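You operate a simulated robot arm through the tools that you are given. There is no shell and no other tool. Be economical: measure what you need, move in short steps, check, and stop when the job is done.

You are at the controls of a simulated robot arm. One attempt, no reset.

Task
Put things in order on the top of the work bench. At the end: the orange brush stands where the green soap cage stood; the purple wax cloth stands where the white glue pot stood; the green soap cage from the top of the work bench stands on top of the grey dustpan; the white glue pot stands where the orange brush stood; whatever was shut is shut again. Leave all else as you found it, and nothing knocked over.

It is judged by the outcome, as a careful person would: the job done as asked, and still so three seconds after it is handed in. It fails if anything else is knocked over, pushed out of place, dropped, spilled or broken. Flat cloth is picked up by pressing the open fingertips on it (5 to 10 N) and closing them slowly along it; thin cloth reads only 2 to 8 mm in the jaws.

Robot
A 7-joint arm with a two-finger parallel gripper, fixed in place. Base frame: the origin is at the foot of the arm, x ahead of it, y to its left, z up; the work surface is at about z = 0.9. Units: m, degrees, N and s.
With the tool pointing down near the work surface it reaches from about 0.24 to 0.68 m from the base axis. Its first joint turns from -66.0 to 66.0 degrees. Payload 2.4 kg.
The TCP is the grasp point between the finger pads, 0.03 m short of the fingertips. In the tool frame z runs along the fingers and y along their closing line. The gripper opens to 0.094 m. The fingers are 0.028 m wide and 0.01 m thick; the gripper's body (0.05 by 0.096 m) begins 0.055 m behind the TCP.
Orientation is that of the tool frame in the base frame, as a unit quaternion [x, y, z, w]. With the fingers straight down and closing along the base's y, the tool's x points along the base's -x, its y along +y and its z along -z.

Tools
- The arm moves only by the tool send_rows. Its argument "deltas" is a list of rows, each an object of numbers (a shift or turn left out is 0, a gripper value left out holds the last): "grip": the closure in counts, from 0 (fully open) to 255 (shut); "x", "y", "z": the shift along the tool's x, y, z in m; "wx", "wy", "wz": the turn, a rotation vector about the tool's x, y, z in degrees. In form: [{"grip": .., "x": .., "y": .., "z": .., "wx": .., "wy": .., "wz": ..}, ...]. A call has 1 to 8 rows; each row is the pose to reach, as a shift and turn from the pose commanded when the call began, along the tool's axes at that moment. Each row takes 0.2 s and may step no farther than 0.05 m and 8.6 degrees from the row before; otherwise, or with a gripper value out of range, the whole call is refused. Where a pose cannot be reached the arm comes as near as it can. A force on the tool above 40 N (or 10 N above the force at the start of the call, whichever is more), or a blocked arm, ends the call early, and 0.2 s more pass. The fingers move at their own pace (about 0.153 m/s each) and stop on an object; they squeeze with about 27 N. The grip force told is the motor's: it shows also when the fingers shut on nothing. Time passes only in rows, and 0.2 s behind the last, so rows that repeat a pose let the fingers close. The reply holds the time, the measured pose of the TCP, the force on the tool along the base axes, the opening and the grip force, in the units named above and with some noise.
- Cameras (640 x 400 px; columns grow to the right, rows downward): "scene" is fixed at [0.0539, 0.4952, 1.4415]; the picture's right is [-0.50, -0.86, 0.00], its down [-0.49, 0.29, -0.82] and it looks along [0.71, -0.42, -0.57] (base axes); focal length 322 px, centre (320, 200). "wrist" rides on the gripper at [-0.037, 0, -0.058] in the tool frame; the picture's right is [0.00, -1.00, 0.00], its down [0.97, 0.00, -0.24] and it looks along [0.24, 0.00, 0.97] (tool axes); focal length 218 px, centre (320, 200). There is no depth. A picture from a camera that has moved, and an enlarged one, comes with that camera's place and axes in the base frame and with its lens.
- capture(camera): a new picture of that camera. No time passes.
- zoom(camera, box): a new picture of the part [left, top, right, bottom] of that camera's present view, enlarged. No time passes.
- job_done(): hands the job in; it is judged then, once.

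Go step by step. Nothing tells you positions but the pictures and the camera data: compare them with the known pose of the tool, close in by small moves and look again before you grip or let go. The budget is 120 turns and 64 pictures, counting those below and the enlarged ones. Unless the task says otherwise, let go and move clear before handing in, and close with one line.

The tools are called after ">>>" by a JSON object that holds its "op" and its "data". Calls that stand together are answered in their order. send_rows: Moves the arm, as the interface text tells. Its arguments: {"type":"object","properties":{"deltas":{"type":"array"}},"required":["deltas"]} The other tools are called the same way: capture (camera) takes a picture; zoom (camera, box) takes an enlarged picture of a part of a camera's view; job_done () hands the job in.

At the start:

```text
time: 0.0
ee_pos: [0.464, 0.0292, 1.2338]
tcp_rot: [0.001, 1.0, 0.0, 0.0]
force: [0.9, 0.3, 0.3]
finger_gap: 0.0937
finger_force: 0.1
```

scene: 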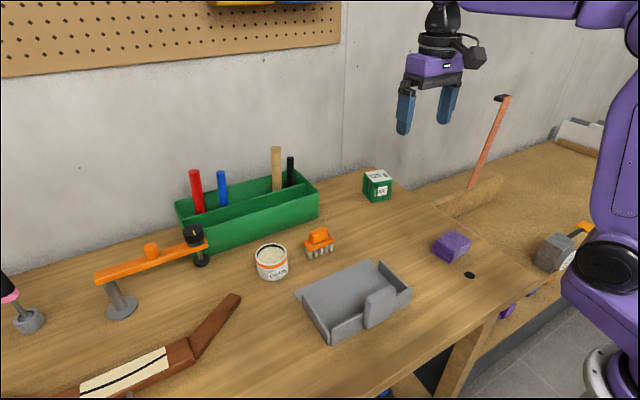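
wrist: 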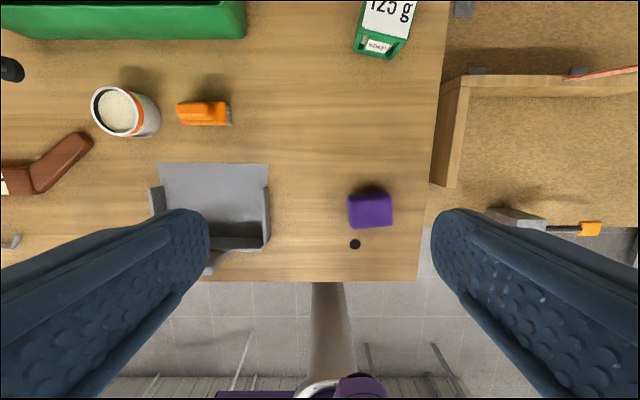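

I see the green soap cage at the back right, the glue pot and brush at the back left, the dustpan in front and the purple cloth at the front right. I'll look closer before I plan.

>>> {"op": "zoom", "data": {"camera": "wrist", "box": [80, 60, 280, 290]}}

>>> {"op": "zoom", "data": {"camera": "wrist", "box": [320, 0, 450, 260]}}

>>> {"op": "zoom", "data": {"camera": "scene", "box": [230, 150, 490, 350]}}

```text
1.74 times, centred on (180, 175) of wrist
camera zoom: at [0.5, 0.028, 1.293], right [0.0, -1.0, 0.0], down [-0.97, 0.0, 0.24], along [-0.24, 0.0, -0.97], focal length 380 px, centre (564, 244)
```

zoom: 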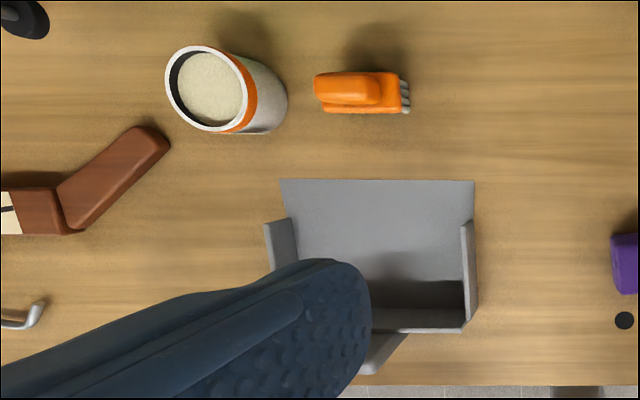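

```text
1.54 times, centred on (385, 130) of wrist
camera zoom: at [0.5, 0.028, 1.293], right [0.0, -1.0, 0.0], down [-0.97, 0.0, 0.24], along [-0.24, 0.0, -0.97], focal length 336 px, centre (220, 308)
```

zoom: 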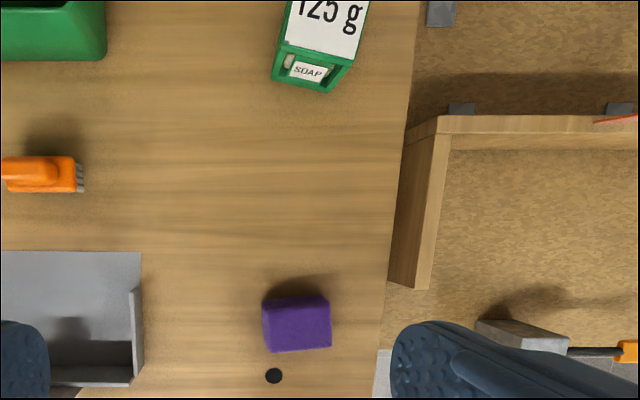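

```text
2.00 times, centred on (360, 250) of scene
camera zoom: at [0.0539, 0.4952, 1.4415], right [-0.5, -0.86, 0.0], down [-0.49, 0.29, -0.82], along [0.71, -0.42, -0.57], focal length 645 px, centre (240, 100)
```

zoom: 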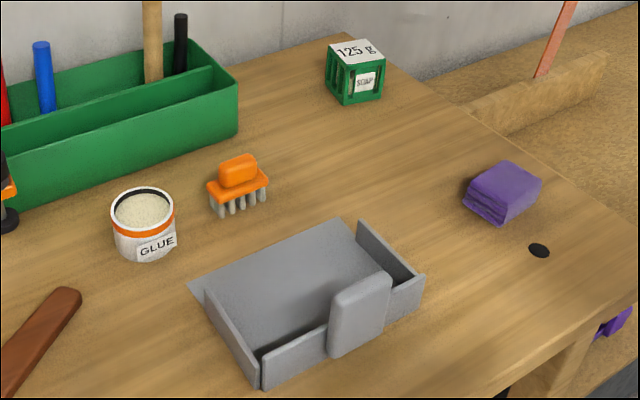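

The targets chain without needing a spare spot: cage to dustpan, brush to the cage's place, pot to the brush's place, cloth to the pot's place. First I'll go above the cage (about x 0.65, y -0.06) to measure it.

>>> {"op": "send_rows", "data": {"deltas": [{"grip": 0, "x": -0.031, "y": -0.018, "z": 0.023}, {"x": -0.062, "y": -0.036, "z": 0.046}, {"x": -0.094, "y": -0.054, "z": 0.069}, {"x": -0.125, "y": -0.072, "z": 0.092}, {"x": -0.156, "y": -0.089, "z": 0.114}, {"x": -0.156, "y": -0.089, "z": 0.114}]}}

>>> {"op": "capture", "data": {"camera": "wrist"}}

```text
time: 1.4
ee_pos: [0.6206, -0.0606, 1.1202]
tcp_rot: [0.0, 1.0, 0.0, 0.0]
force: [0.0, 0.2, -0.3]
finger_gap: 0.0941
finger_force: 0.1
```

```text
58 pictures are left
camera wrist: at [0.6568, -0.061, 1.1794], right [0.0, -1.0, 0.0], down [-0.97, 0.0, 0.24], along [-0.24, 0.0, -0.97], focal length 218 px, centre (320, 200)
```

wrist: 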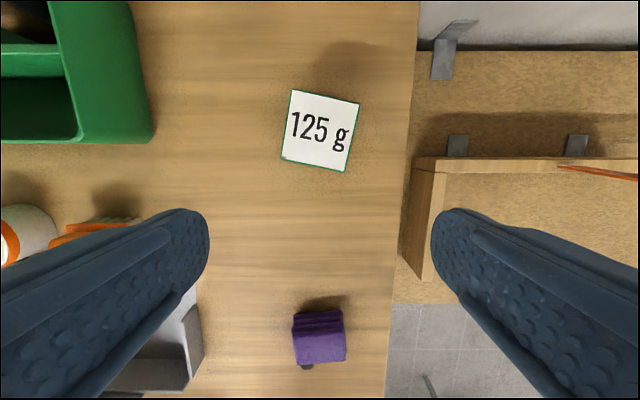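

The cage is a cube of about 65 mm with its top near z 0.965, centred near (0.671, -0.061) and turned about -9°. I'll go over it with the yaw matched.

>>> {"op": "send_rows", "data": {"deltas": [{"x": -0.025, "z": 0.03, "wz": 4.5}, {"x": -0.05, "z": 0.06, "wz": 9}, {"x": -0.05, "z": 0.1, "wz": 9}, {"x": -0.05, "z": 0.1, "wz": 9}]}}

>>> {"op": "capture", "data": {"camera": "wrist"}}

>>> {"op": "capture", "data": {"camera": "scene"}}

```text
time: 2.4
ee_pos: [0.6707, -0.0616, 1.0193]
tcp_rot: [0.078, 0.997, 0.0, -0.001]
force: [0.0, 0.2, -0.8]
finger_gap: 0.0939
finger_force: 0.1
```

```text
57 pictures are left
camera wrist: at [0.706, -0.0674, 1.0784], right [-0.16, -0.99, 0.0], down [-0.96, 0.15, 0.24], along [-0.24, 0.04, -0.97], focal length 218 px, centre (320, 200)
```

wrist: 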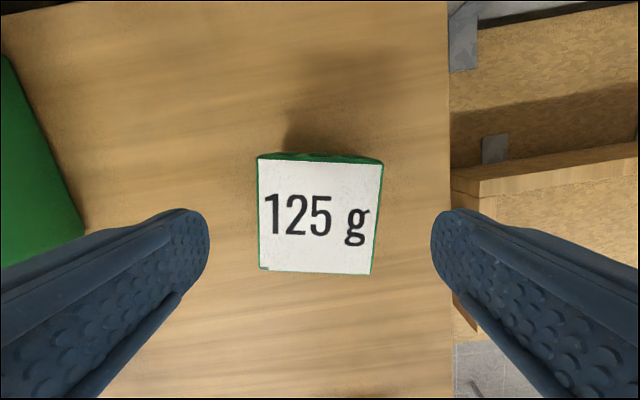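

```text
56 pictures are left
```

scene: 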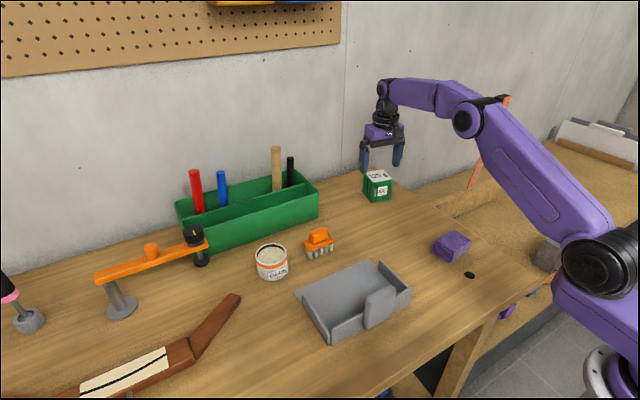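

The cage is centred between the fingers, with about 2.4° of yaw left to take out. I'll go down to z 0.94 and close.

>>> {"op": "send_rows", "data": {"deltas": [{"y": 0.001, "z": 0.03, "wz": 2.4}, {"y": 0.001, "z": 0.06, "wz": 2.4}, {"y": 0.001, "z": 0.079, "wz": 2.4}, {"y": 0.001, "z": 0.079, "wz": 2.4, "grip": 120}, {"y": 0.001, "z": 0.079, "wz": 2.4, "grip": 255}, {"y": 0.001, "z": 0.079, "wz": 2.4, "grip": 255}]}}

```text
time: 3.8
ee_pos: [0.67, -0.0599, 0.9411]
tcp_rot: [0.099, 0.995, 0.001, 0.0]
force: [-1.0, 0.6, 0.1]
finger_gap: 0.0681
finger_force: 27.4
```

Gripped with a gap of 68 mm. I'll lift straight up.

>>> {"op": "send_rows", "data": {"deltas": [{"z": -0.03}, {"z": -0.07}, {"z": -0.11}, {"z": -0.15}, {"z": -0.15, "wz": -5.7}, {"z": -0.15, "wz": -11.4}, {"z": -0.15, "wz": -11.4}]}}

```text
time: 5.4
ee_pos: [0.6682, -0.0588, 1.0918]
tcp_rot: [-0.001, 1.0, 0.001, -0.001]
force: [-0.3, -0.3, -1.4]
finger_gap: 0.068
finger_force: 26.5
out of reach, approached as far as the arm can: row 4
```

Lifted. Next I move over to view the dustpan.

>>> {"op": "send_rows", "data": {"deltas": [{"x": 0.045}, {"x": 0.09}, {"x": 0.12, "y": 0.035, "z": -0.01}, {"x": 0.14, "y": 0.075, "z": -0.02}, {"x": 0.16, "y": 0.115, "z": -0.03}, {"x": 0.18, "y": 0.155, "z": -0.04}, {"x": 0.2, "y": 0.195, "z": -0.05}, {"x": 0.2, "y": 0.195, "z": -0.05}]}}

>>> {"op": "capture", "data": {"camera": "wrist"}}

>>> {"op": "capture", "data": {"camera": "scene"}}

```text
time: 7.2
ee_pos: [0.4707, 0.136, 1.1407]
tcp_rot: [0.0, 1.0, 0.0, 0.0]
force: [1.0, 0.2, -1.7]
finger_gap: 0.0681
finger_force: 26.7
```

```text
55 pictures are left
camera wrist: at [0.5066, 0.1357, 1.2005], right [0.0, -1.0, 0.0], down [-0.97, 0.0, 0.24], along [-0.24, 0.0, -0.97], focal length 218 px, centre (320, 200)
```

wrist: 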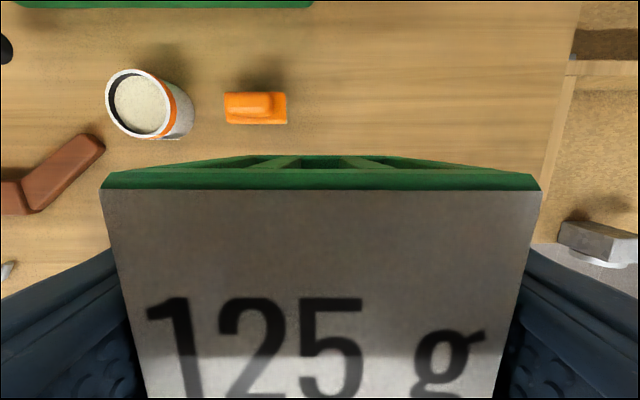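

```text
54 pictures are left
```

scene: 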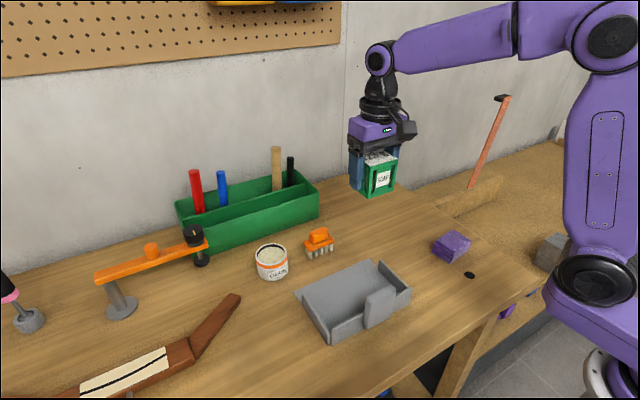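

From the first pictures the dustpan floor spans about x 0.335–0.47 and y 0.12–0.32. I'll bring the cage over (0.41, 0.215) and check.

>>> {"op": "send_rows", "data": {"deltas": [{"x": 0.02, "y": 0.027}, {"x": 0.041, "y": 0.053}, {"x": 0.061, "y": 0.079}, {"x": 0.061, "y": 0.079, "z": 0.04}, {"x": 0.061, "y": 0.079, "z": 0.08}, {"x": 0.061, "y": 0.079, "z": 0.12}, {"x": 0.061, "y": 0.079, "z": 0.12}]}}

>>> {"op": "zoom", "data": {"camera": "scene", "box": [230, 180, 490, 360]}}

>>> {"op": "capture", "data": {"camera": "wrist"}}

```text
time: 8.8
ee_pos: [0.4097, 0.2142, 1.021]
tcp_rot: [0.0, 1.0, 0.001, 0.0]
force: [-0.2, 0.6, -2.2]
finger_gap: 0.0681
finger_force: 26.9
```

```text
2.22 times, centred on (360, 270) of scene
camera zoom: at [0.0539, 0.4952, 1.4415], right [-0.5, -0.86, 0.0], down [-0.49, 0.29, -0.82], along [0.71, -0.42, -0.57], focal length 716 px, centre (231, 44)
```

zoom: 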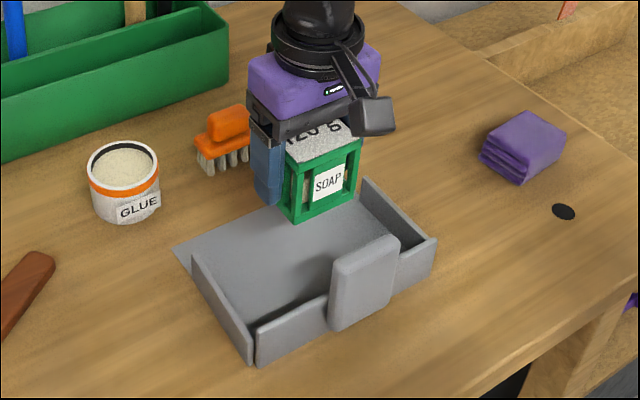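

```text
52 pictures are left
camera wrist: at [0.4453, 0.2139, 1.0791], right [0.0, -1.0, 0.0], down [-0.97, 0.0, 0.24], along [-0.24, 0.0, -0.97], focal length 218 px, centre (320, 200)
```

wrist: 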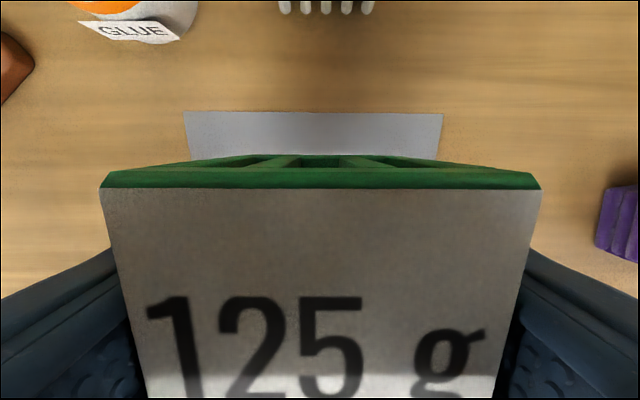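

The position over the pan floor is good. I'll lower it in steps.

>>> {"op": "send_rows", "data": {"deltas": [{"z": 0.03}, {"z": 0.055}, {"z": 0.065}, {"z": 0.069}, {"z": 0.069}]}}

```text
time: 10.0
ee_pos: [0.4094, 0.2158, 0.9528]
tcp_rot: [0.001, 1.0, 0.0, 0.0]
force: [-1.0, -0.2, -1.8]
finger_gap: 0.0681
finger_force: 26.9
```

>>> {"op": "send_rows", "data": {"deltas": [{"z": 0.003}, {"z": 0.005}, {"z": 0.005}]}}

>>> {"op": "zoom", "data": {"camera": "scene", "box": [300, 200, 440, 350]}}

```text
time: 10.8
ee_pos: [0.4093, 0.2143, 0.9465]
tcp_rot: [-0.001, 1.0, -0.001, 0.0]
force: [-0.3, 0.2, -1.9]
finger_gap: 0.0683
finger_force: 27.3
```

```text
2.67 times, centred on (370, 275) of scene
camera zoom: at [0.0539, 0.4952, 1.4415], right [-0.5, -0.86, 0.0], down [-0.49, 0.29, -0.82], along [0.71, -0.42, -0.57], focal length 860 px, centre (187, 0)
```

zoom: 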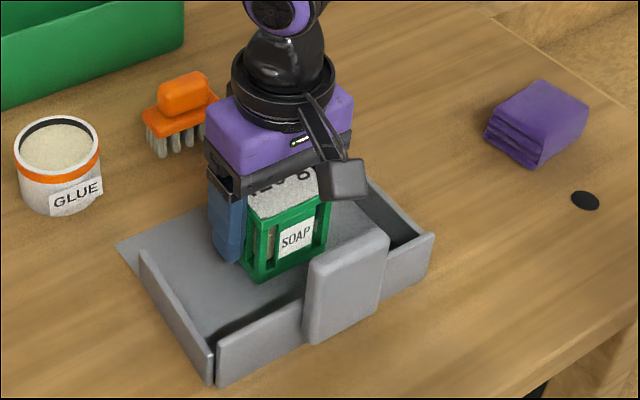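

No contact yet; I'll go down a few mm more.

>>> {"op": "send_rows", "data": {"deltas": [{"z": 0.0015}, {"z": 0.0025}]}}

```text
time: 11.4
ee_pos: [0.4097, 0.215, 0.944]
tcp_rot: [0.0, 1.0, 0.0, 0.0]
force: [-0.7, 0.7, -2.3]
finger_gap: 0.0681
finger_force: 27.3
```

>>> {"op": "send_rows", "data": {"deltas": [{"z": 0.001}, {"z": 0.002}]}}

```text
time: 12.0
ee_pos: [0.4095, 0.2135, 0.9438]
tcp_rot: [-0.001, 1.0, 0.001, 0.001]
force: [-1.6, 0.6, 16.2]
finger_gap: 0.0685
finger_force: 27.0
```

Contact: the force rose to 16 N, so the cage is standing on the pan floor. I'll open gently and lift clear.

>>> {"op": "send_rows", "data": {"deltas": [{"z": -0.001}, {"z": -0.001, "grip": 40}, {"z": -0.001, "grip": 0}, {"z": -0.001, "grip": 0}, {"z": -0.04}, {"z": -0.08}, {"z": -0.12}]}}

>>> {"op": "capture", "data": {"camera": "wrist"}}

>>> {"op": "zoom", "data": {"camera": "scene", "box": [300, 200, 440, 350]}}

```text
time: 13.6
ee_pos: [0.4089, 0.2138, 1.0629]
tcp_rot: [0.0, 1.0, -0.001, 0.0]
force: [0.4, 0.2, -0.1]
finger_gap: 0.0939
finger_force: 0.0
```

```text
50 pictures are left
camera wrist: at [0.4446, 0.2136, 1.1222], right [0.0, -1.0, 0.0], down [-0.97, 0.0, 0.24], along [-0.24, 0.0, -0.97], focal length 218 px, centre (320, 200)
```

wrist: 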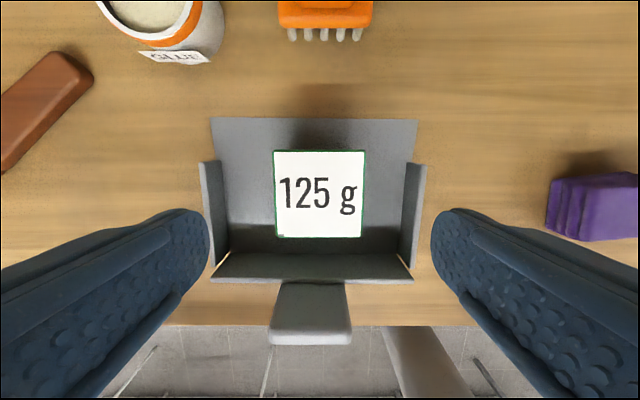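

```text
2.67 times, centred on (370, 275) of scene
camera zoom: at [0.0539, 0.4952, 1.4415], right [-0.5, -0.86, 0.0], down [-0.49, 0.29, -0.82], along [0.71, -0.42, -0.57], focal length 860 px, centre (187, 0)
```

zoom: 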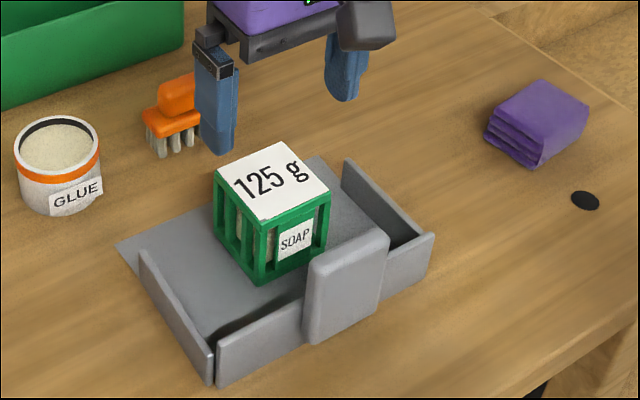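

The cage stands squarely in the pan. Next I look at the brush from above.

>>> {"op": "send_rows", "data": {"deltas": [{"x": -0.04, "z": -0.02}, {"x": -0.08, "z": -0.03}, {"x": -0.12, "z": -0.03}, {"x": -0.12, "z": -0.03}]}}

>>> {"op": "capture", "data": {"camera": "wrist"}}

>>> {"op": "zoom", "data": {"camera": "scene", "box": [240, 200, 380, 290]}}

```text
time: 14.6
ee_pos: [0.5283, 0.2145, 1.0922]
tcp_rot: [0.0, 1.0, 0.0, 0.0]
force: [-0.2, -0.7, 0.6]
finger_gap: 0.0943
finger_force: 0.1
```

```text
48 pictures are left
camera wrist: at [0.5648, 0.2138, 1.1515], right [0.0, -1.0, 0.0], down [-0.97, 0.0, 0.24], along [-0.24, 0.0, -0.97], focal length 218 px, centre (320, 200)
```

wrist: 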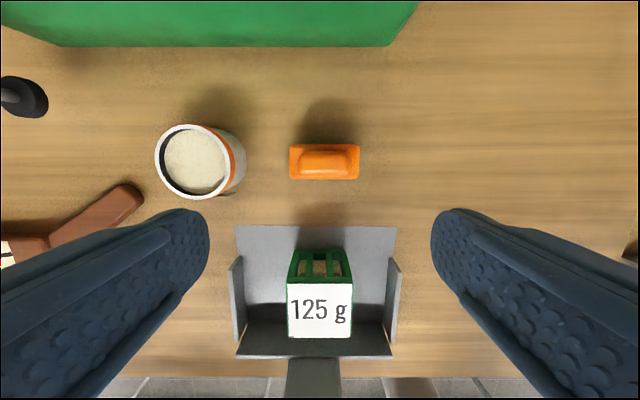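

```text
4.44 times, centred on (310, 245) of scene
camera zoom: at [0.0539, 0.4952, 1.4415], right [-0.5, -0.86, 0.0], down [-0.49, 0.29, -0.82], along [0.71, -0.42, -0.57], focal length 1433 px, centre (364, 0)
```

zoom: 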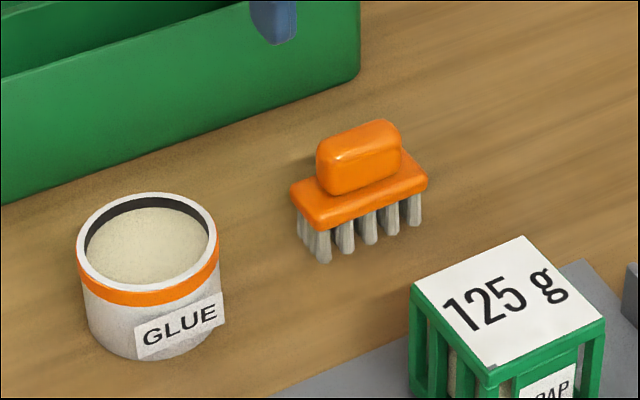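

The brush's plate centre is near (0.549, 0.210), about 71 mm long along y and not turned. I'll move over it and check.

>>> {"op": "send_rows", "data": {"deltas": [{"x": -0.021, "y": -0.0045, "z": 0.03}, {"x": -0.021, "y": -0.0045, "z": 0.06}, {"x": -0.021, "y": -0.0045, "z": 0.09}, {"x": -0.021, "y": -0.0045, "z": 0.09}]}}

>>> {"op": "capture", "data": {"camera": "wrist"}}

>>> {"op": "zoom", "data": {"camera": "scene", "box": [240, 200, 380, 290]}}

```text
time: 15.6
ee_pos: [0.5495, 0.2099, 1.0019]
tcp_rot: [0.0, 1.0, 0.001, 0.001]
force: [-0.5, 0.0, 0.3]
finger_gap: 0.0939
finger_force: 0.1
```

```text
46 pictures are left
camera wrist: at [0.5861, 0.2096, 1.0606], right [0.0, -1.0, 0.0], down [-0.97, 0.0, 0.24], along [-0.24, 0.0, -0.97], focal length 218 px, centre (320, 200)
```

wrist: 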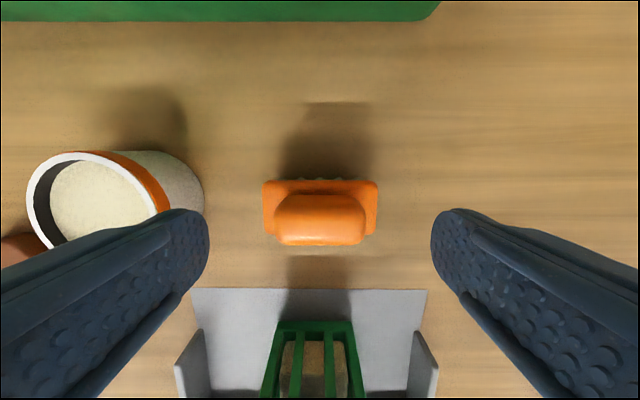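

```text
4.44 times, centred on (310, 245) of scene
camera zoom: at [0.0539, 0.4952, 1.4415], right [-0.5, -0.86, 0.0], down [-0.49, 0.29, -0.82], along [0.71, -0.42, -0.57], focal length 1433 px, centre (364, 0)
```

zoom: 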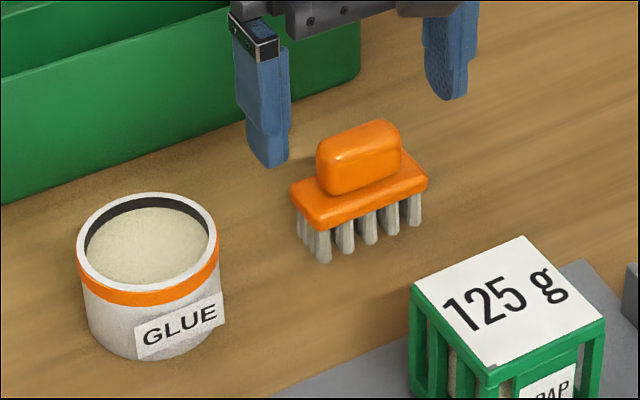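

The brush is centred and the left finger clears the pot by about 20 mm. I'll lower to z 0.936 and close.

>>> {"op": "send_rows", "data": {"deltas": [{"z": 0.03}, {"z": 0.055}, {"z": 0.066}, {"z": 0.066}, {"z": 0.066, "grip": 80}, {"z": 0.066, "grip": 255}, {"z": 0.066, "grip": 255}, {"z": 0.066, "grip": 255}]}}

>>> {"op": "zoom", "data": {"camera": "scene", "box": [240, 200, 380, 290]}}

```text
time: 17.4
ee_pos: [0.5503, 0.2104, 0.9369]
tcp_rot: [0.0, 1.0, 0.0, 0.0]
force: [0.2, -0.9, -0.2]
finger_gap: 0.074
finger_force: 26.9
```

```text
4.44 times, centred on (310, 245) of scene
camera zoom: at [0.0539, 0.4952, 1.4415], right [-0.5, -0.86, 0.0], down [-0.49, 0.29, -0.82], along [0.71, -0.42, -0.57], focal length 1433 px, centre (364, 0)
```

zoom: 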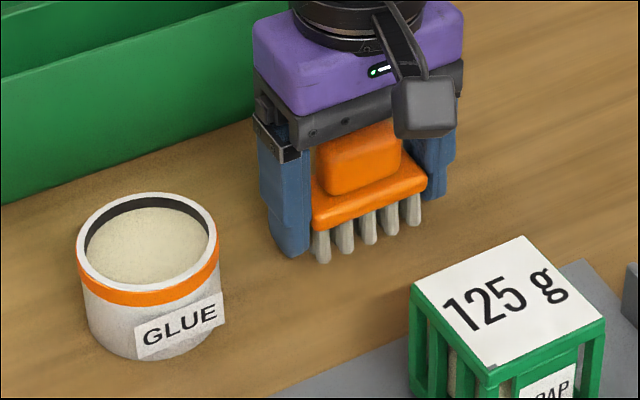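

Gripped with a gap of 74 mm; the brush stood at (0.550, 0.210). I'll lift, slide along y, then move forward to the cage's old place.

>>> {"op": "send_rows", "data": {"deltas": [{"z": -0.03}, {"z": -0.07}, {"z": -0.11}, {"z": -0.11, "y": -0.045}, {"z": -0.11, "y": -0.09}, {"z": -0.11, "y": -0.135}, {"z": -0.11, "y": -0.18}, {"z": -0.11, "y": -0.225}]}}

>>> {"op": "send_rows", "data": {"deltas": [{"y": -0.023}, {"y": -0.045}, {"y": -0.045, "x": -0.04}, {"y": -0.045, "x": -0.08}, {"y": -0.045, "x": -0.12}, {"y": -0.045, "x": -0.12}]}}

>>> {"op": "zoom", "data": {"camera": "scene", "box": [300, 100, 460, 210]}}

```text
time: 19.2
ee_pos: [0.5507, -0.0152, 1.0448]
tcp_rot: [-0.001, 1.0, 0.0, 0.0]
force: [-0.8, -0.6, -0.2]
finger_gap: 0.0738
finger_force: 27.4
```

```text
time: 20.6
ee_pos: [0.6686, -0.0603, 1.046]
tcp_rot: [0.0, 1.0, 0.0, -0.001]
force: [1.0, 0.1, 0.0]
finger_gap: 0.0738
finger_force: 27.1
```

```text
3.64 times, centred on (380, 155) of scene
camera zoom: at [0.0539, 0.4952, 1.4415], right [-0.5, -0.86, 0.0], down [-0.49, 0.29, -0.82], along [0.71, -0.42, -0.57], focal length 1172 px, centre (102, 364)
```

zoom: 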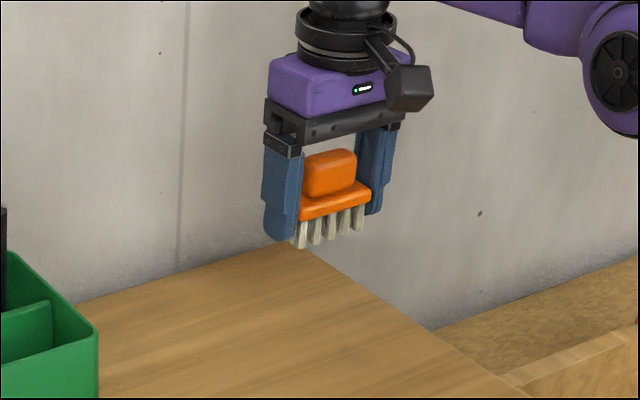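

The brush is held level above its target. I'll lower to just above the surface.

>>> {"op": "send_rows", "data": {"deltas": [{"z": 0.04, "x": -0.001}, {"z": 0.08, "x": -0.001}, {"z": 0.1, "x": -0.001}, {"z": 0.105, "x": -0.001}, {"z": 0.107, "x": -0.001}, {"z": 0.107, "x": -0.001}]}}

```text
time: 22.0
ee_pos: [0.6703, -0.0592, 0.9392]
tcp_rot: [0.0, 1.0, 0.0, 0.001]
force: [0.2, 0.4, 0.4]
finger_gap: 0.0739
finger_force: 27.6
```

>>> {"op": "send_rows", "data": {"deltas": [{"z": 0.001}, {"z": 0.0025}]}}

```text
time: 22.6
ee_pos: [0.6711, -0.0608, 0.9378]
tcp_rot: [0.0, 1.0, 0.0, 0.0]
force: [-0.2, 0.0, -2.1]
finger_gap: 0.0737
finger_force: 27.2
```

>>> {"op": "send_rows", "data": {"deltas": [{"z": 0.0007}, {"z": 0.0015}]}}

```text
time: 23.2
ee_pos: [0.6714, -0.0602, 0.9356]
tcp_rot: [0.0, 1.0, 0.0, 0.0]
force: [-1.5, -0.4, 1.4]
finger_gap: 0.0739
finger_force: 26.5
```

>>> {"op": "send_rows", "data": {"deltas": [{"z": 0.0008}, {"z": 0.0015}]}}

>>> {"op": "zoom", "data": {"camera": "scene", "box": [320, 140, 440, 215]}}

```text
time: 23.8
ee_pos: [0.6706, -0.0601, 0.9359]
tcp_rot: [0.0, 1.0, 0.0, 0.002]
force: [-8.0, 0.7, 16.3]
finger_gap: 0.0737
finger_force: 27.1
```

```text
5.33 times, centred on (380, 178) of scene
camera zoom: at [0.0533, 0.4952, 1.4415], right [-0.5, -0.86, 0.0], down [-0.49, 0.29, -0.82], along [0.71, -0.42, -0.57], focal length 1720 px, centre (0, 320)
```

zoom: 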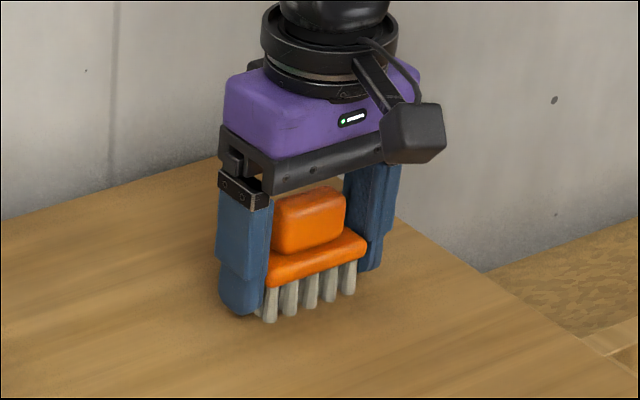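

Contact made (16 N), so I'll release and rise.

>>> {"op": "send_rows", "data": {"deltas": [{"z": -0.0012}, {"z": -0.0012, "grip": 40}, {"z": -0.0012, "grip": 0}, {"z": -0.0012, "grip": 0}, {"z": -0.04}, {"z": -0.08}, {"z": -0.12}]}}

>>> {"op": "capture", "data": {"camera": "wrist"}}

>>> {"op": "capture", "data": {"camera": "scene"}}

```text
time: 25.4
ee_pos: [0.6713, -0.0594, 1.0538]
tcp_rot: [0.0, 1.0, 0.0, 0.0]
force: [0.3, -1.2, -0.6]
finger_gap: 0.0942
finger_force: 0.0
```

```text
41 pictures are left
camera wrist: at [0.7078, -0.0604, 1.1131], right [0.0, -1.0, 0.0], down [-0.97, 0.0, 0.24], along [-0.24, 0.0, -0.97], focal length 218 px, centre (320, 200)
```

wrist: 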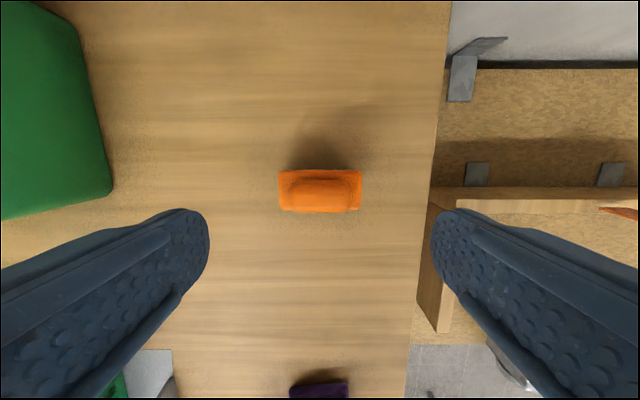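

```text
40 pictures are left
```

scene: 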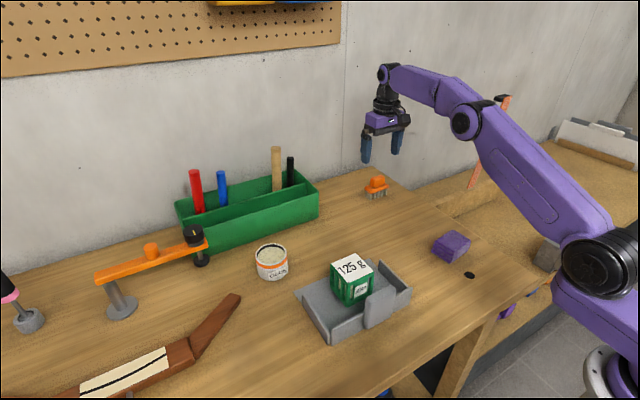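

The brush stands where the cage was. Next I go to the pot to view it from above.

>>> {"op": "send_rows", "data": {"deltas": [{"x": 0.045, "z": -0.01}, {"x": 0.09, "z": -0.03}, {"x": 0.135, "z": -0.05}, {"x": 0.15, "y": 0.045, "z": -0.05}, {"x": 0.15, "y": 0.09, "z": -0.05}, {"x": 0.15, "y": 0.135, "z": -0.05}, {"x": 0.15, "y": 0.18, "z": -0.05}, {"x": 0.15, "y": 0.225, "z": -0.05}]}}

>>> {"op": "send_rows", "data": {"deltas": [{"y": 0.045}, {"y": 0.09}, {"y": 0.135}, {"y": 0.158}, {"y": 0.158}]}}

>>> {"op": "capture", "data": {"camera": "wrist"}}

>>> {"op": "zoom", "data": {"camera": "scene", "box": [230, 225, 330, 295]}}

```text
time: 27.2
ee_pos: [0.5214, 0.1652, 1.1032]
tcp_rot: [-0.001, 1.0, -0.001, 0.0]
force: [-0.3, 0.6, -0.3]
finger_gap: 0.094
finger_force: 0.1
```

```text
time: 28.4
ee_pos: [0.5211, 0.3243, 1.1041]
tcp_rot: [-0.001, 1.0, 0.0, 0.0]
force: [0.1, 0.0, 0.5]
finger_gap: 0.094
finger_force: 0.1
```

```text
39 pictures are left
camera wrist: at [0.557, 0.3237, 1.1635], right [0.0, -1.0, 0.0], down [-0.97, 0.0, 0.24], along [-0.24, 0.0, -0.97], focal length 218 px, centre (320, 200)
```

wrist: 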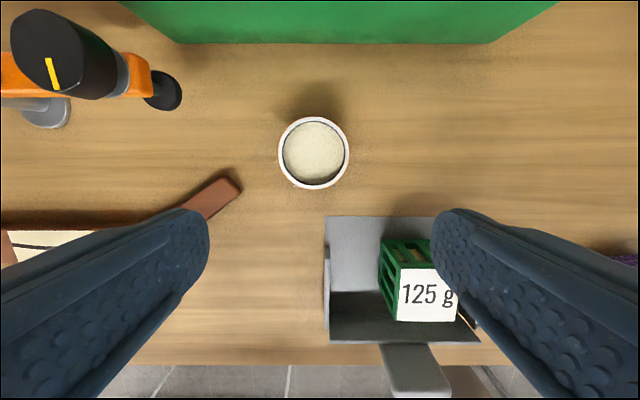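

```text
5.71 times, centred on (280, 260) of scene
camera zoom: at [0.0539, 0.4952, 1.4415], right [-0.5, -0.86, 0.0], down [-0.49, 0.29, -0.82], along [0.71, -0.42, -0.57], focal length 1842 px, centre (549, -143)
```

zoom: 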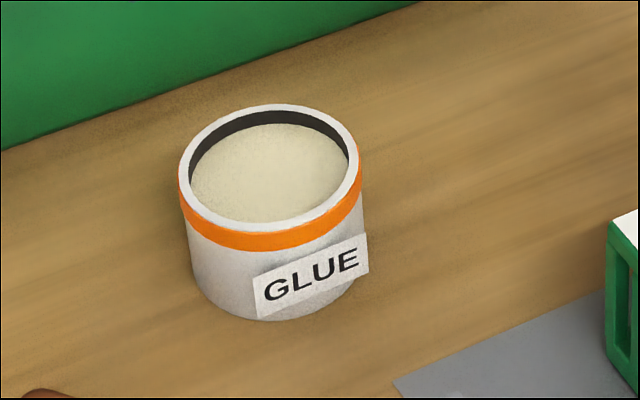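

The pot's rim is centred near (0.550, 0.328), about 69 mm across and 47 mm high. I'll move above it and check alignment.

>>> {"op": "send_rows", "data": {"deltas": [{"x": -0.0295, "y": 0.0045, "z": 0.03}, {"x": -0.0295, "y": 0.0045, "z": 0.07}, {"x": -0.0295, "y": 0.0045, "z": 0.1}, {"x": -0.0295, "y": 0.0045, "z": 0.1}]}}

>>> {"op": "capture", "data": {"camera": "wrist"}}

```text
time: 29.4
ee_pos: [0.5518, 0.3275, 1.0032]
tcp_rot: [0.0, 1.0, 0.001, 0.0]
force: [0.0, -0.6, 0.1]
finger_gap: 0.094
finger_force: 0.1
```

```text
37 pictures are left
camera wrist: at [0.5875, 0.3275, 1.0623], right [0.0, -1.0, 0.0], down [-0.97, 0.0, 0.24], along [-0.24, 0.0, -0.97], focal length 218 px, centre (320, 200)
```

wrist: 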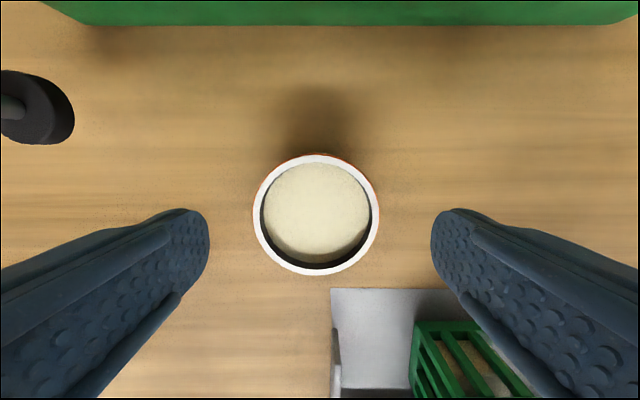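

The pot is well centred; I shift 1.5 mm left, lower to z 0.937 and close.

>>> {"op": "send_rows", "data": {"deltas": [{"y": 0.0018, "z": 0.03}, {"y": 0.0018, "z": 0.055}, {"y": 0.0018, "z": 0.066}, {"y": 0.0018, "z": 0.066}, {"y": 0.0018, "z": 0.066, "grip": 100}, {"y": 0.0018, "z": 0.066, "grip": 255}, {"y": 0.0018, "z": 0.066, "grip": 255}]}}

```text
time: 31.0
ee_pos: [0.5509, 0.3296, 0.937]
tcp_rot: [0.0, 1.0, 0.0, 0.0]
force: [0.2, -0.3, -0.2]
finger_gap: 0.0675
finger_force: 27.3
```

Gripped at 67.5 mm; the pot's place is (0.551, 0.3295). I'll lift and carry it to the brush's old place at (0.550, 0.210).

>>> {"op": "send_rows", "data": {"deltas": [{"z": -0.03}, {"z": -0.06}, {"z": -0.06, "y": -0.03}, {"z": -0.06, "y": -0.06}, {"z": -0.06, "y": -0.09}, {"z": -0.06, "y": -0.1193}, {"z": -0.03, "y": -0.1193}, {"z": -0.005, "y": -0.1193}]}}

>>> {"op": "send_rows", "data": {"deltas": [{"z": 0.002}, {"z": 0.003}]}}

```text
time: 32.8
ee_pos: [0.5504, 0.2094, 0.9413]
tcp_rot: [0.0, 1.0, 0.0, 0.0]
force: [-0.7, 0.4, -2.9]
finger_gap: 0.0673
finger_force: 27.1
```

```text
time: 33.4
ee_pos: [0.5508, 0.2094, 0.9412]
tcp_rot: [0.0, 1.0, -0.001, 0.001]
force: [-0.1, 0.4, -2.9]
finger_gap: 0.0673
finger_force: 27.0
```

>>> {"op": "send_rows", "data": {"deltas": [{"z": 0.001}, {"z": 0.002}]}}

```text
time: 34.0
ee_pos: [0.5503, 0.2088, 0.9378]
tcp_rot: [0.0, 1.0, 0.0, 0.0]
force: [0.0, -0.1, -2.5]
finger_gap: 0.0674
finger_force: 27.0
```

>>> {"op": "send_rows", "data": {"deltas": [{"z": 0.001}, {"z": 0.0015}]}}

```text
time: 34.6
ee_pos: [0.5512, 0.2093, 0.9378]
tcp_rot: [0.0, 1.0, 0.0, 0.001]
force: [-1.5, -0.1, 9.1]
finger_gap: 0.0674
finger_force: 26.7
```

Contact at 9 N, so I'll release and rise.

>>> {"op": "send_rows", "data": {"deltas": [{"z": -0.0005}, {"z": -0.0005, "grip": 40}, {"z": -0.0005, "grip": 0}, {"z": -0.0005, "grip": 0}, {"z": -0.04}, {"z": -0.08}, {"z": -0.13}]}}

>>> {"op": "capture", "data": {"camera": "wrist"}}

```text
time: 36.2
ee_pos: [0.5521, 0.2103, 1.0662]
tcp_rot: [0.001, 1.0, 0.0, 0.0]
force: [-0.1, 0.7, 0.3]
finger_gap: 0.0938
finger_force: 0.0
```

```text
36 pictures are left
camera wrist: at [0.5875, 0.2101, 1.1252], right [0.0, -1.0, 0.0], down [-0.97, 0.0, 0.24], along [-0.24, 0.0, -0.97], focal length 218 px, centre (320, 200)
```

wrist: 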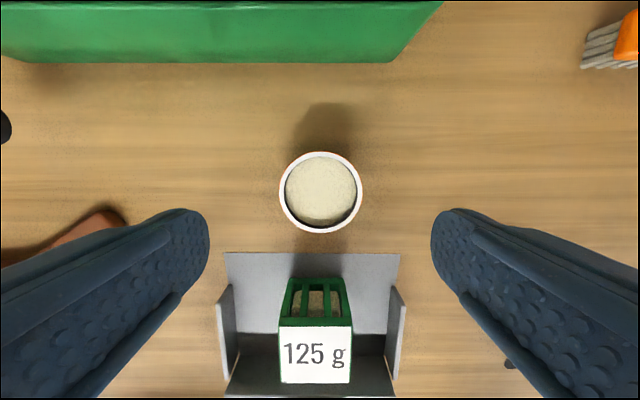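

The pot stands in place. Now over to the purple cloth.

>>> {"op": "send_rows", "data": {"deltas": [{"x": 0.024, "y": -0.034}, {"x": 0.048, "y": -0.068}, {"x": 0.072, "y": -0.102}, {"x": 0.096, "y": -0.136}, {"x": 0.12, "y": -0.17}, {"x": 0.144, "y": -0.204}, {"x": 0.165, "y": -0.238}, {"x": 0.175, "y": -0.268}]}}

>>> {"op": "capture", "data": {"camera": "wrist"}}

>>> {"op": "zoom", "data": {"camera": "scene", "box": [400, 210, 520, 300]}}

```text
time: 38.0
ee_pos: [0.3743, -0.0572, 1.0657]
tcp_rot: [-0.001, 1.0, 0.0, 0.0]
force: [0.0, 0.8, 0.6]
finger_gap: 0.0939
finger_force: 0.0
```

```text
35 pictures are left
camera wrist: at [0.4113, -0.0581, 1.1244], right [0.0, -1.0, 0.0], down [-0.97, 0.0, 0.24], along [-0.24, 0.0, -0.97], focal length 218 px, centre (320, 200)
```

wrist: 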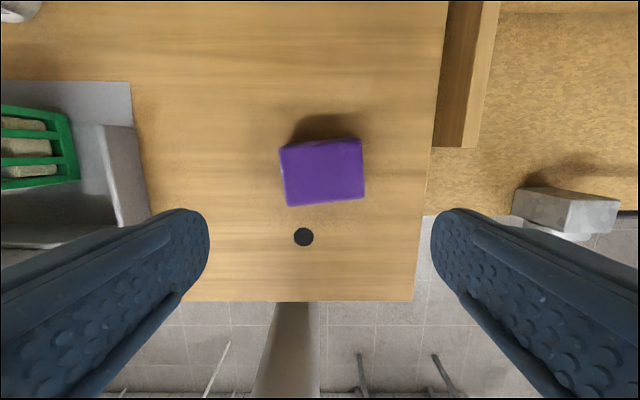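

```text
4.44 times, centred on (460, 255) of scene
camera zoom: at [0.0539, 0.4952, 1.4415], right [-0.5, -0.86, 0.0], down [-0.49, 0.29, -0.82], along [0.71, -0.42, -0.57], focal length 1433 px, centre (-302, -44)
```

zoom: 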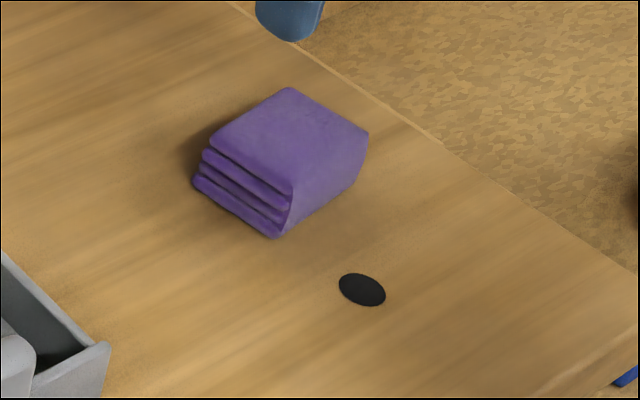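

The folded cloth is about 68×52 mm, centred near (0.389, -0.061) and turned about +7°. I'll align above it.

>>> {"op": "send_rows", "data": {"deltas": [{"x": -0.008, "y": -0.002, "z": 0.03, "wz": -3.5}, {"x": -0.0147, "y": -0.0035, "z": 0.06, "wz": -7}, {"x": -0.0147, "y": -0.0035, "z": 0.066, "wz": -7}, {"x": -0.0147, "y": -0.0035, "z": 0.066, "wz": -7}]}}

>>> {"op": "capture", "data": {"camera": "wrist"}}

```text
time: 39.0
ee_pos: [0.3898, -0.0618, 0.9993]
tcp_rot: [-0.061, 0.998, 0.0, 0.0]
force: [0.3, -0.2, -0.4]
finger_gap: 0.0938
finger_force: 0.0
```

```text
33 pictures are left
camera wrist: at [0.4257, -0.0571, 1.0588], right [0.12, -0.99, 0.0], down [-0.96, -0.12, 0.24], along [-0.24, -0.03, -0.97], focal length 218 px, centre (320, 200)
```

wrist: 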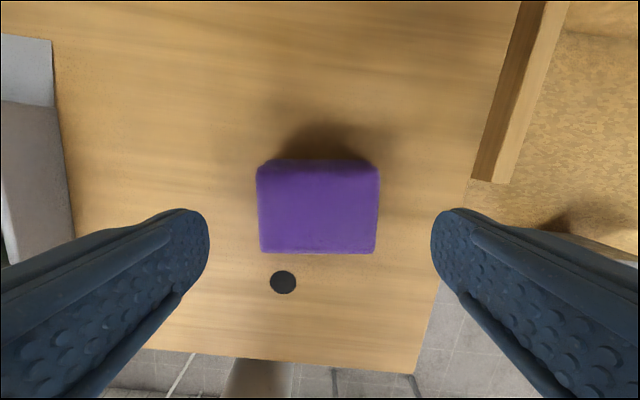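

The cloth is aligned and centred. I'll lower and close.

>>> {"op": "send_rows", "data": {"deltas": [{"z": 0.03}, {"z": 0.055}, {"z": 0.065}, {"z": 0.065}, {"z": 0.065, "grip": 80}, {"z": 0.065, "grip": 110}, {"z": 0.065, "grip": 255}, {"z": 0.065, "grip": 255}]}}

>>> {"op": "zoom", "data": {"camera": "scene", "box": [400, 190, 520, 300]}}

```text
time: 40.8
ee_pos: [0.3904, -0.0608, 0.9347]
tcp_rot: [-0.061, 0.998, 0.0, 0.0]
force: [-0.2, 0.3, 1.2]
finger_gap: 0.0787
finger_force: 27.2
```

```text
3.64 times, centred on (460, 245) of scene
camera zoom: at [0.0539, 0.4952, 1.4415], right [-0.5, -0.86, 0.0], down [-0.49, 0.29, -0.82], along [0.71, -0.42, -0.57], focal length 1172 px, centre (-189, 36)
```

zoom: 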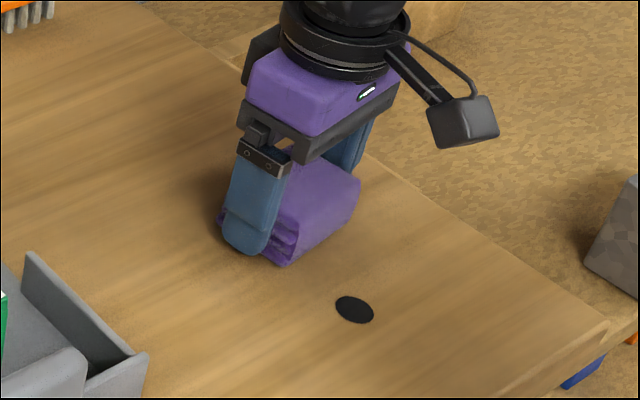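

Gripped with a gap of 79 mm. I'll lift and check the hold.

>>> {"op": "send_rows", "data": {"deltas": [{"z": -0.02}, {"z": -0.05}, {"z": -0.09}, {"z": -0.125}, {"z": -0.125}]}}

>>> {"op": "zoom", "data": {"camera": "scene", "box": [380, 120, 540, 290]}}

```text
time: 42.0
ee_pos: [0.3898, -0.0614, 1.061]
tcp_rot: [-0.061, 0.998, -0.001, 0.0]
force: [0.6, -0.7, -0.2]
finger_gap: 0.0784
finger_force: 26.7
```

```text
2.35 times, centred on (460, 205) of scene
camera zoom: at [0.0539, 0.4952, 1.4415], right [-0.5, -0.86, 0.0], down [-0.49, 0.29, -0.82], along [0.71, -0.42, -0.57], focal length 759 px, centre (-9, 188)
```

zoom: 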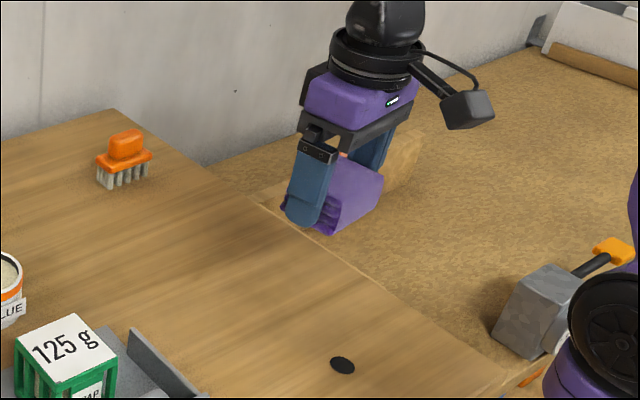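

Held firmly and level. I'll carry it high to above the pot's old place.

>>> {"op": "send_rows", "data": {"deltas": [{"x": -0.0207, "y": 0.0367, "z": -0.01}, {"x": -0.0415, "y": 0.0735, "z": -0.01}, {"x": -0.0622, "y": 0.1102, "z": -0.01}, {"x": -0.083, "y": 0.147, "z": -0.01}, {"x": -0.1037, "y": 0.1837, "z": -0.01}]}}

>>> {"op": "send_rows", "data": {"deltas": [{"x": -0.0207, "y": 0.0367}, {"x": -0.0415, "y": 0.0735}, {"x": -0.0622, "y": 0.1102}, {"x": -0.083, "y": 0.147}, {"x": -0.1037, "y": 0.1837}, {"x": -0.1037, "y": 0.1837}]}}

>>> {"op": "capture", "data": {"camera": "scene"}}

>>> {"op": "capture", "data": {"camera": "wrist"}}

```text
time: 43.2
ee_pos: [0.4708, 0.1338, 1.0711]
tcp_rot: [-0.061, 0.998, 0.0, 0.0]
force: [0.5, 0.4, -0.9]
finger_gap: 0.0784
finger_force: 27.3
```

```text
time: 44.6
ee_pos: [0.5503, 0.3281, 1.0712]
tcp_rot: [-0.061, 0.998, 0.0, 0.0]
force: [-0.5, 0.3, 0.0]
finger_gap: 0.0785
finger_force: 26.8
```

```text
30 pictures are left
```

scene: 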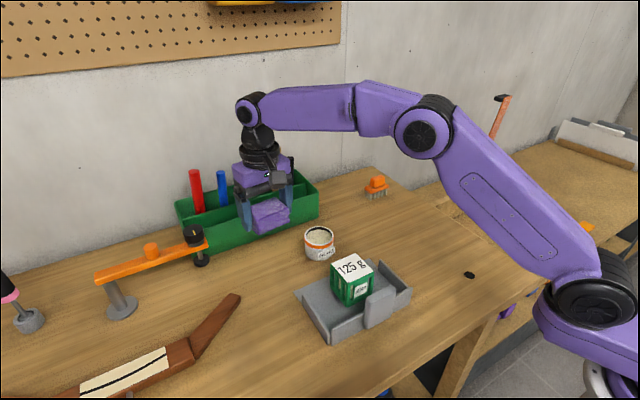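

```text
29 pictures are left
camera wrist: at [0.5864, 0.3325, 1.129], right [0.12, -0.99, 0.0], down [-0.96, -0.12, 0.24], along [-0.24, -0.03, -0.97], focal length 218 px, centre (320, 200)
```

wrist: 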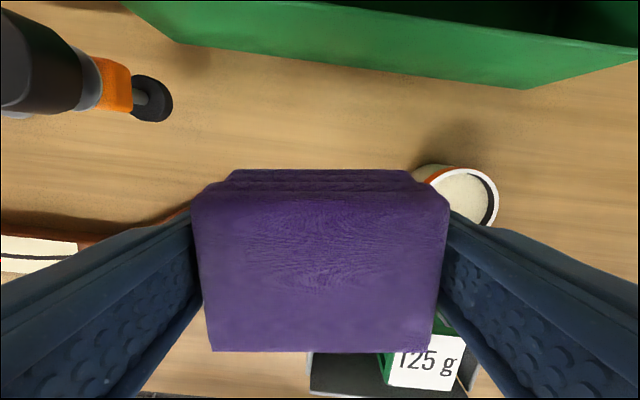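

The path down is clear. I'll lower close to the surface.

>>> {"op": "send_rows", "data": {"deltas": [{"y": 0.001, "z": 0.04}, {"y": 0.001, "z": 0.08}, {"y": 0.001, "z": 0.11}, {"y": 0.001, "z": 0.125}, {"y": 0.001, "z": 0.131}, {"y": 0.001, "z": 0.133}, {"y": 0.001, "z": 0.133}]}}

>>> {"op": "zoom", "data": {"camera": "scene", "box": [210, 190, 350, 300]}}

```text
time: 46.2
ee_pos: [0.5503, 0.33, 0.9369]
tcp_rot: [-0.061, 0.998, 0.0, 0.0]
force: [1.0, 0.1, -0.3]
finger_gap: 0.0785
finger_force: 27.0
```

```text
3.64 times, centred on (280, 245) of scene
camera zoom: at [0.0539, 0.4952, 1.4415], right [-0.5, -0.86, 0.0], down [-0.49, 0.29, -0.82], along [0.71, -0.42, -0.57], focal length 1172 px, centre (466, 36)
```

zoom: 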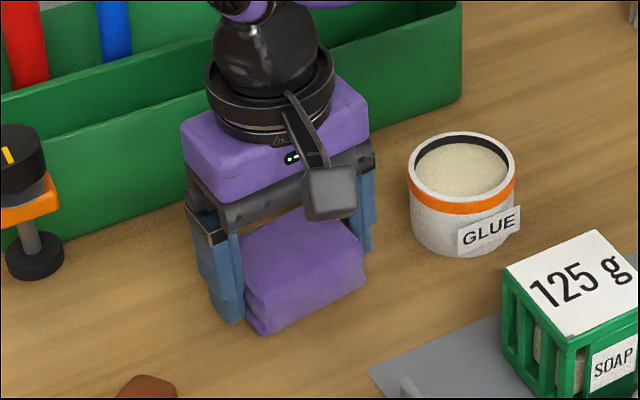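

>>> {"op": "send_rows", "data": {"deltas": [{"z": 0.001}, {"z": 0.003}]}}

```text
time: 46.8
ee_pos: [0.5513, 0.3297, 0.9362]
tcp_rot: [-0.061, 0.998, -0.001, 0.001]
force: [-1.6, -1.7, 5.1]
finger_gap: 0.0786
finger_force: 27.1
```

Light contact, so I'll release and rise.

>>> {"op": "send_rows", "data": {"deltas": [{"z": 0.0005}, {"z": 0.0, "grip": 30}, {"z": 0.0, "grip": 0}, {"z": 0.0, "grip": 0}, {"z": -0.03}, {"z": -0.07}, {"z": -0.11}, {"z": -0.15}]}}

>>> {"op": "capture", "data": {"camera": "wrist"}}

>>> {"op": "capture", "data": {"camera": "scene"}}

```text
time: 48.6
ee_pos: [0.5491, 0.3289, 1.0854]
tcp_rot: [-0.062, 0.998, 0.0, 0.0]
force: [-0.1, 0.1, -0.7]
finger_gap: 0.0941
finger_force: 0.0
```

```text
27 pictures are left
camera wrist: at [0.5864, 0.3336, 1.1441], right [0.12, -0.99, 0.0], down [-0.96, -0.12, 0.24], along [-0.24, -0.03, -0.97], focal length 218 px, centre (320, 200)
```

wrist: 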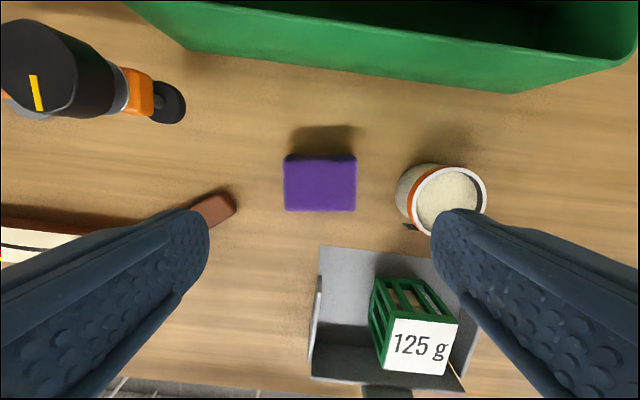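

```text
26 pictures are left
```

scene: 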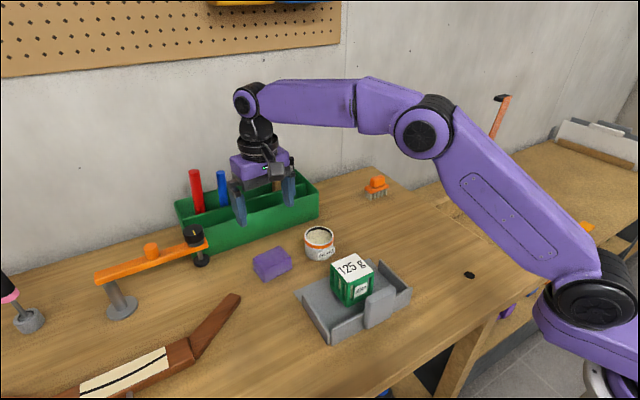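

Everything stands where it was asked for, nothing else was touched, and the gripper is open and clear. I'm handing in.

>>> {"op": "job_done", "data": {}}

```text
The job is handed in.
```

The job is handed in: the soap cage is on the dustpan, the brush is where the cage was, the pot is where the brush was, and the cloth is where the pot was. Nothing had to be opened, and the last pictures show nothing else moved or knocked over.
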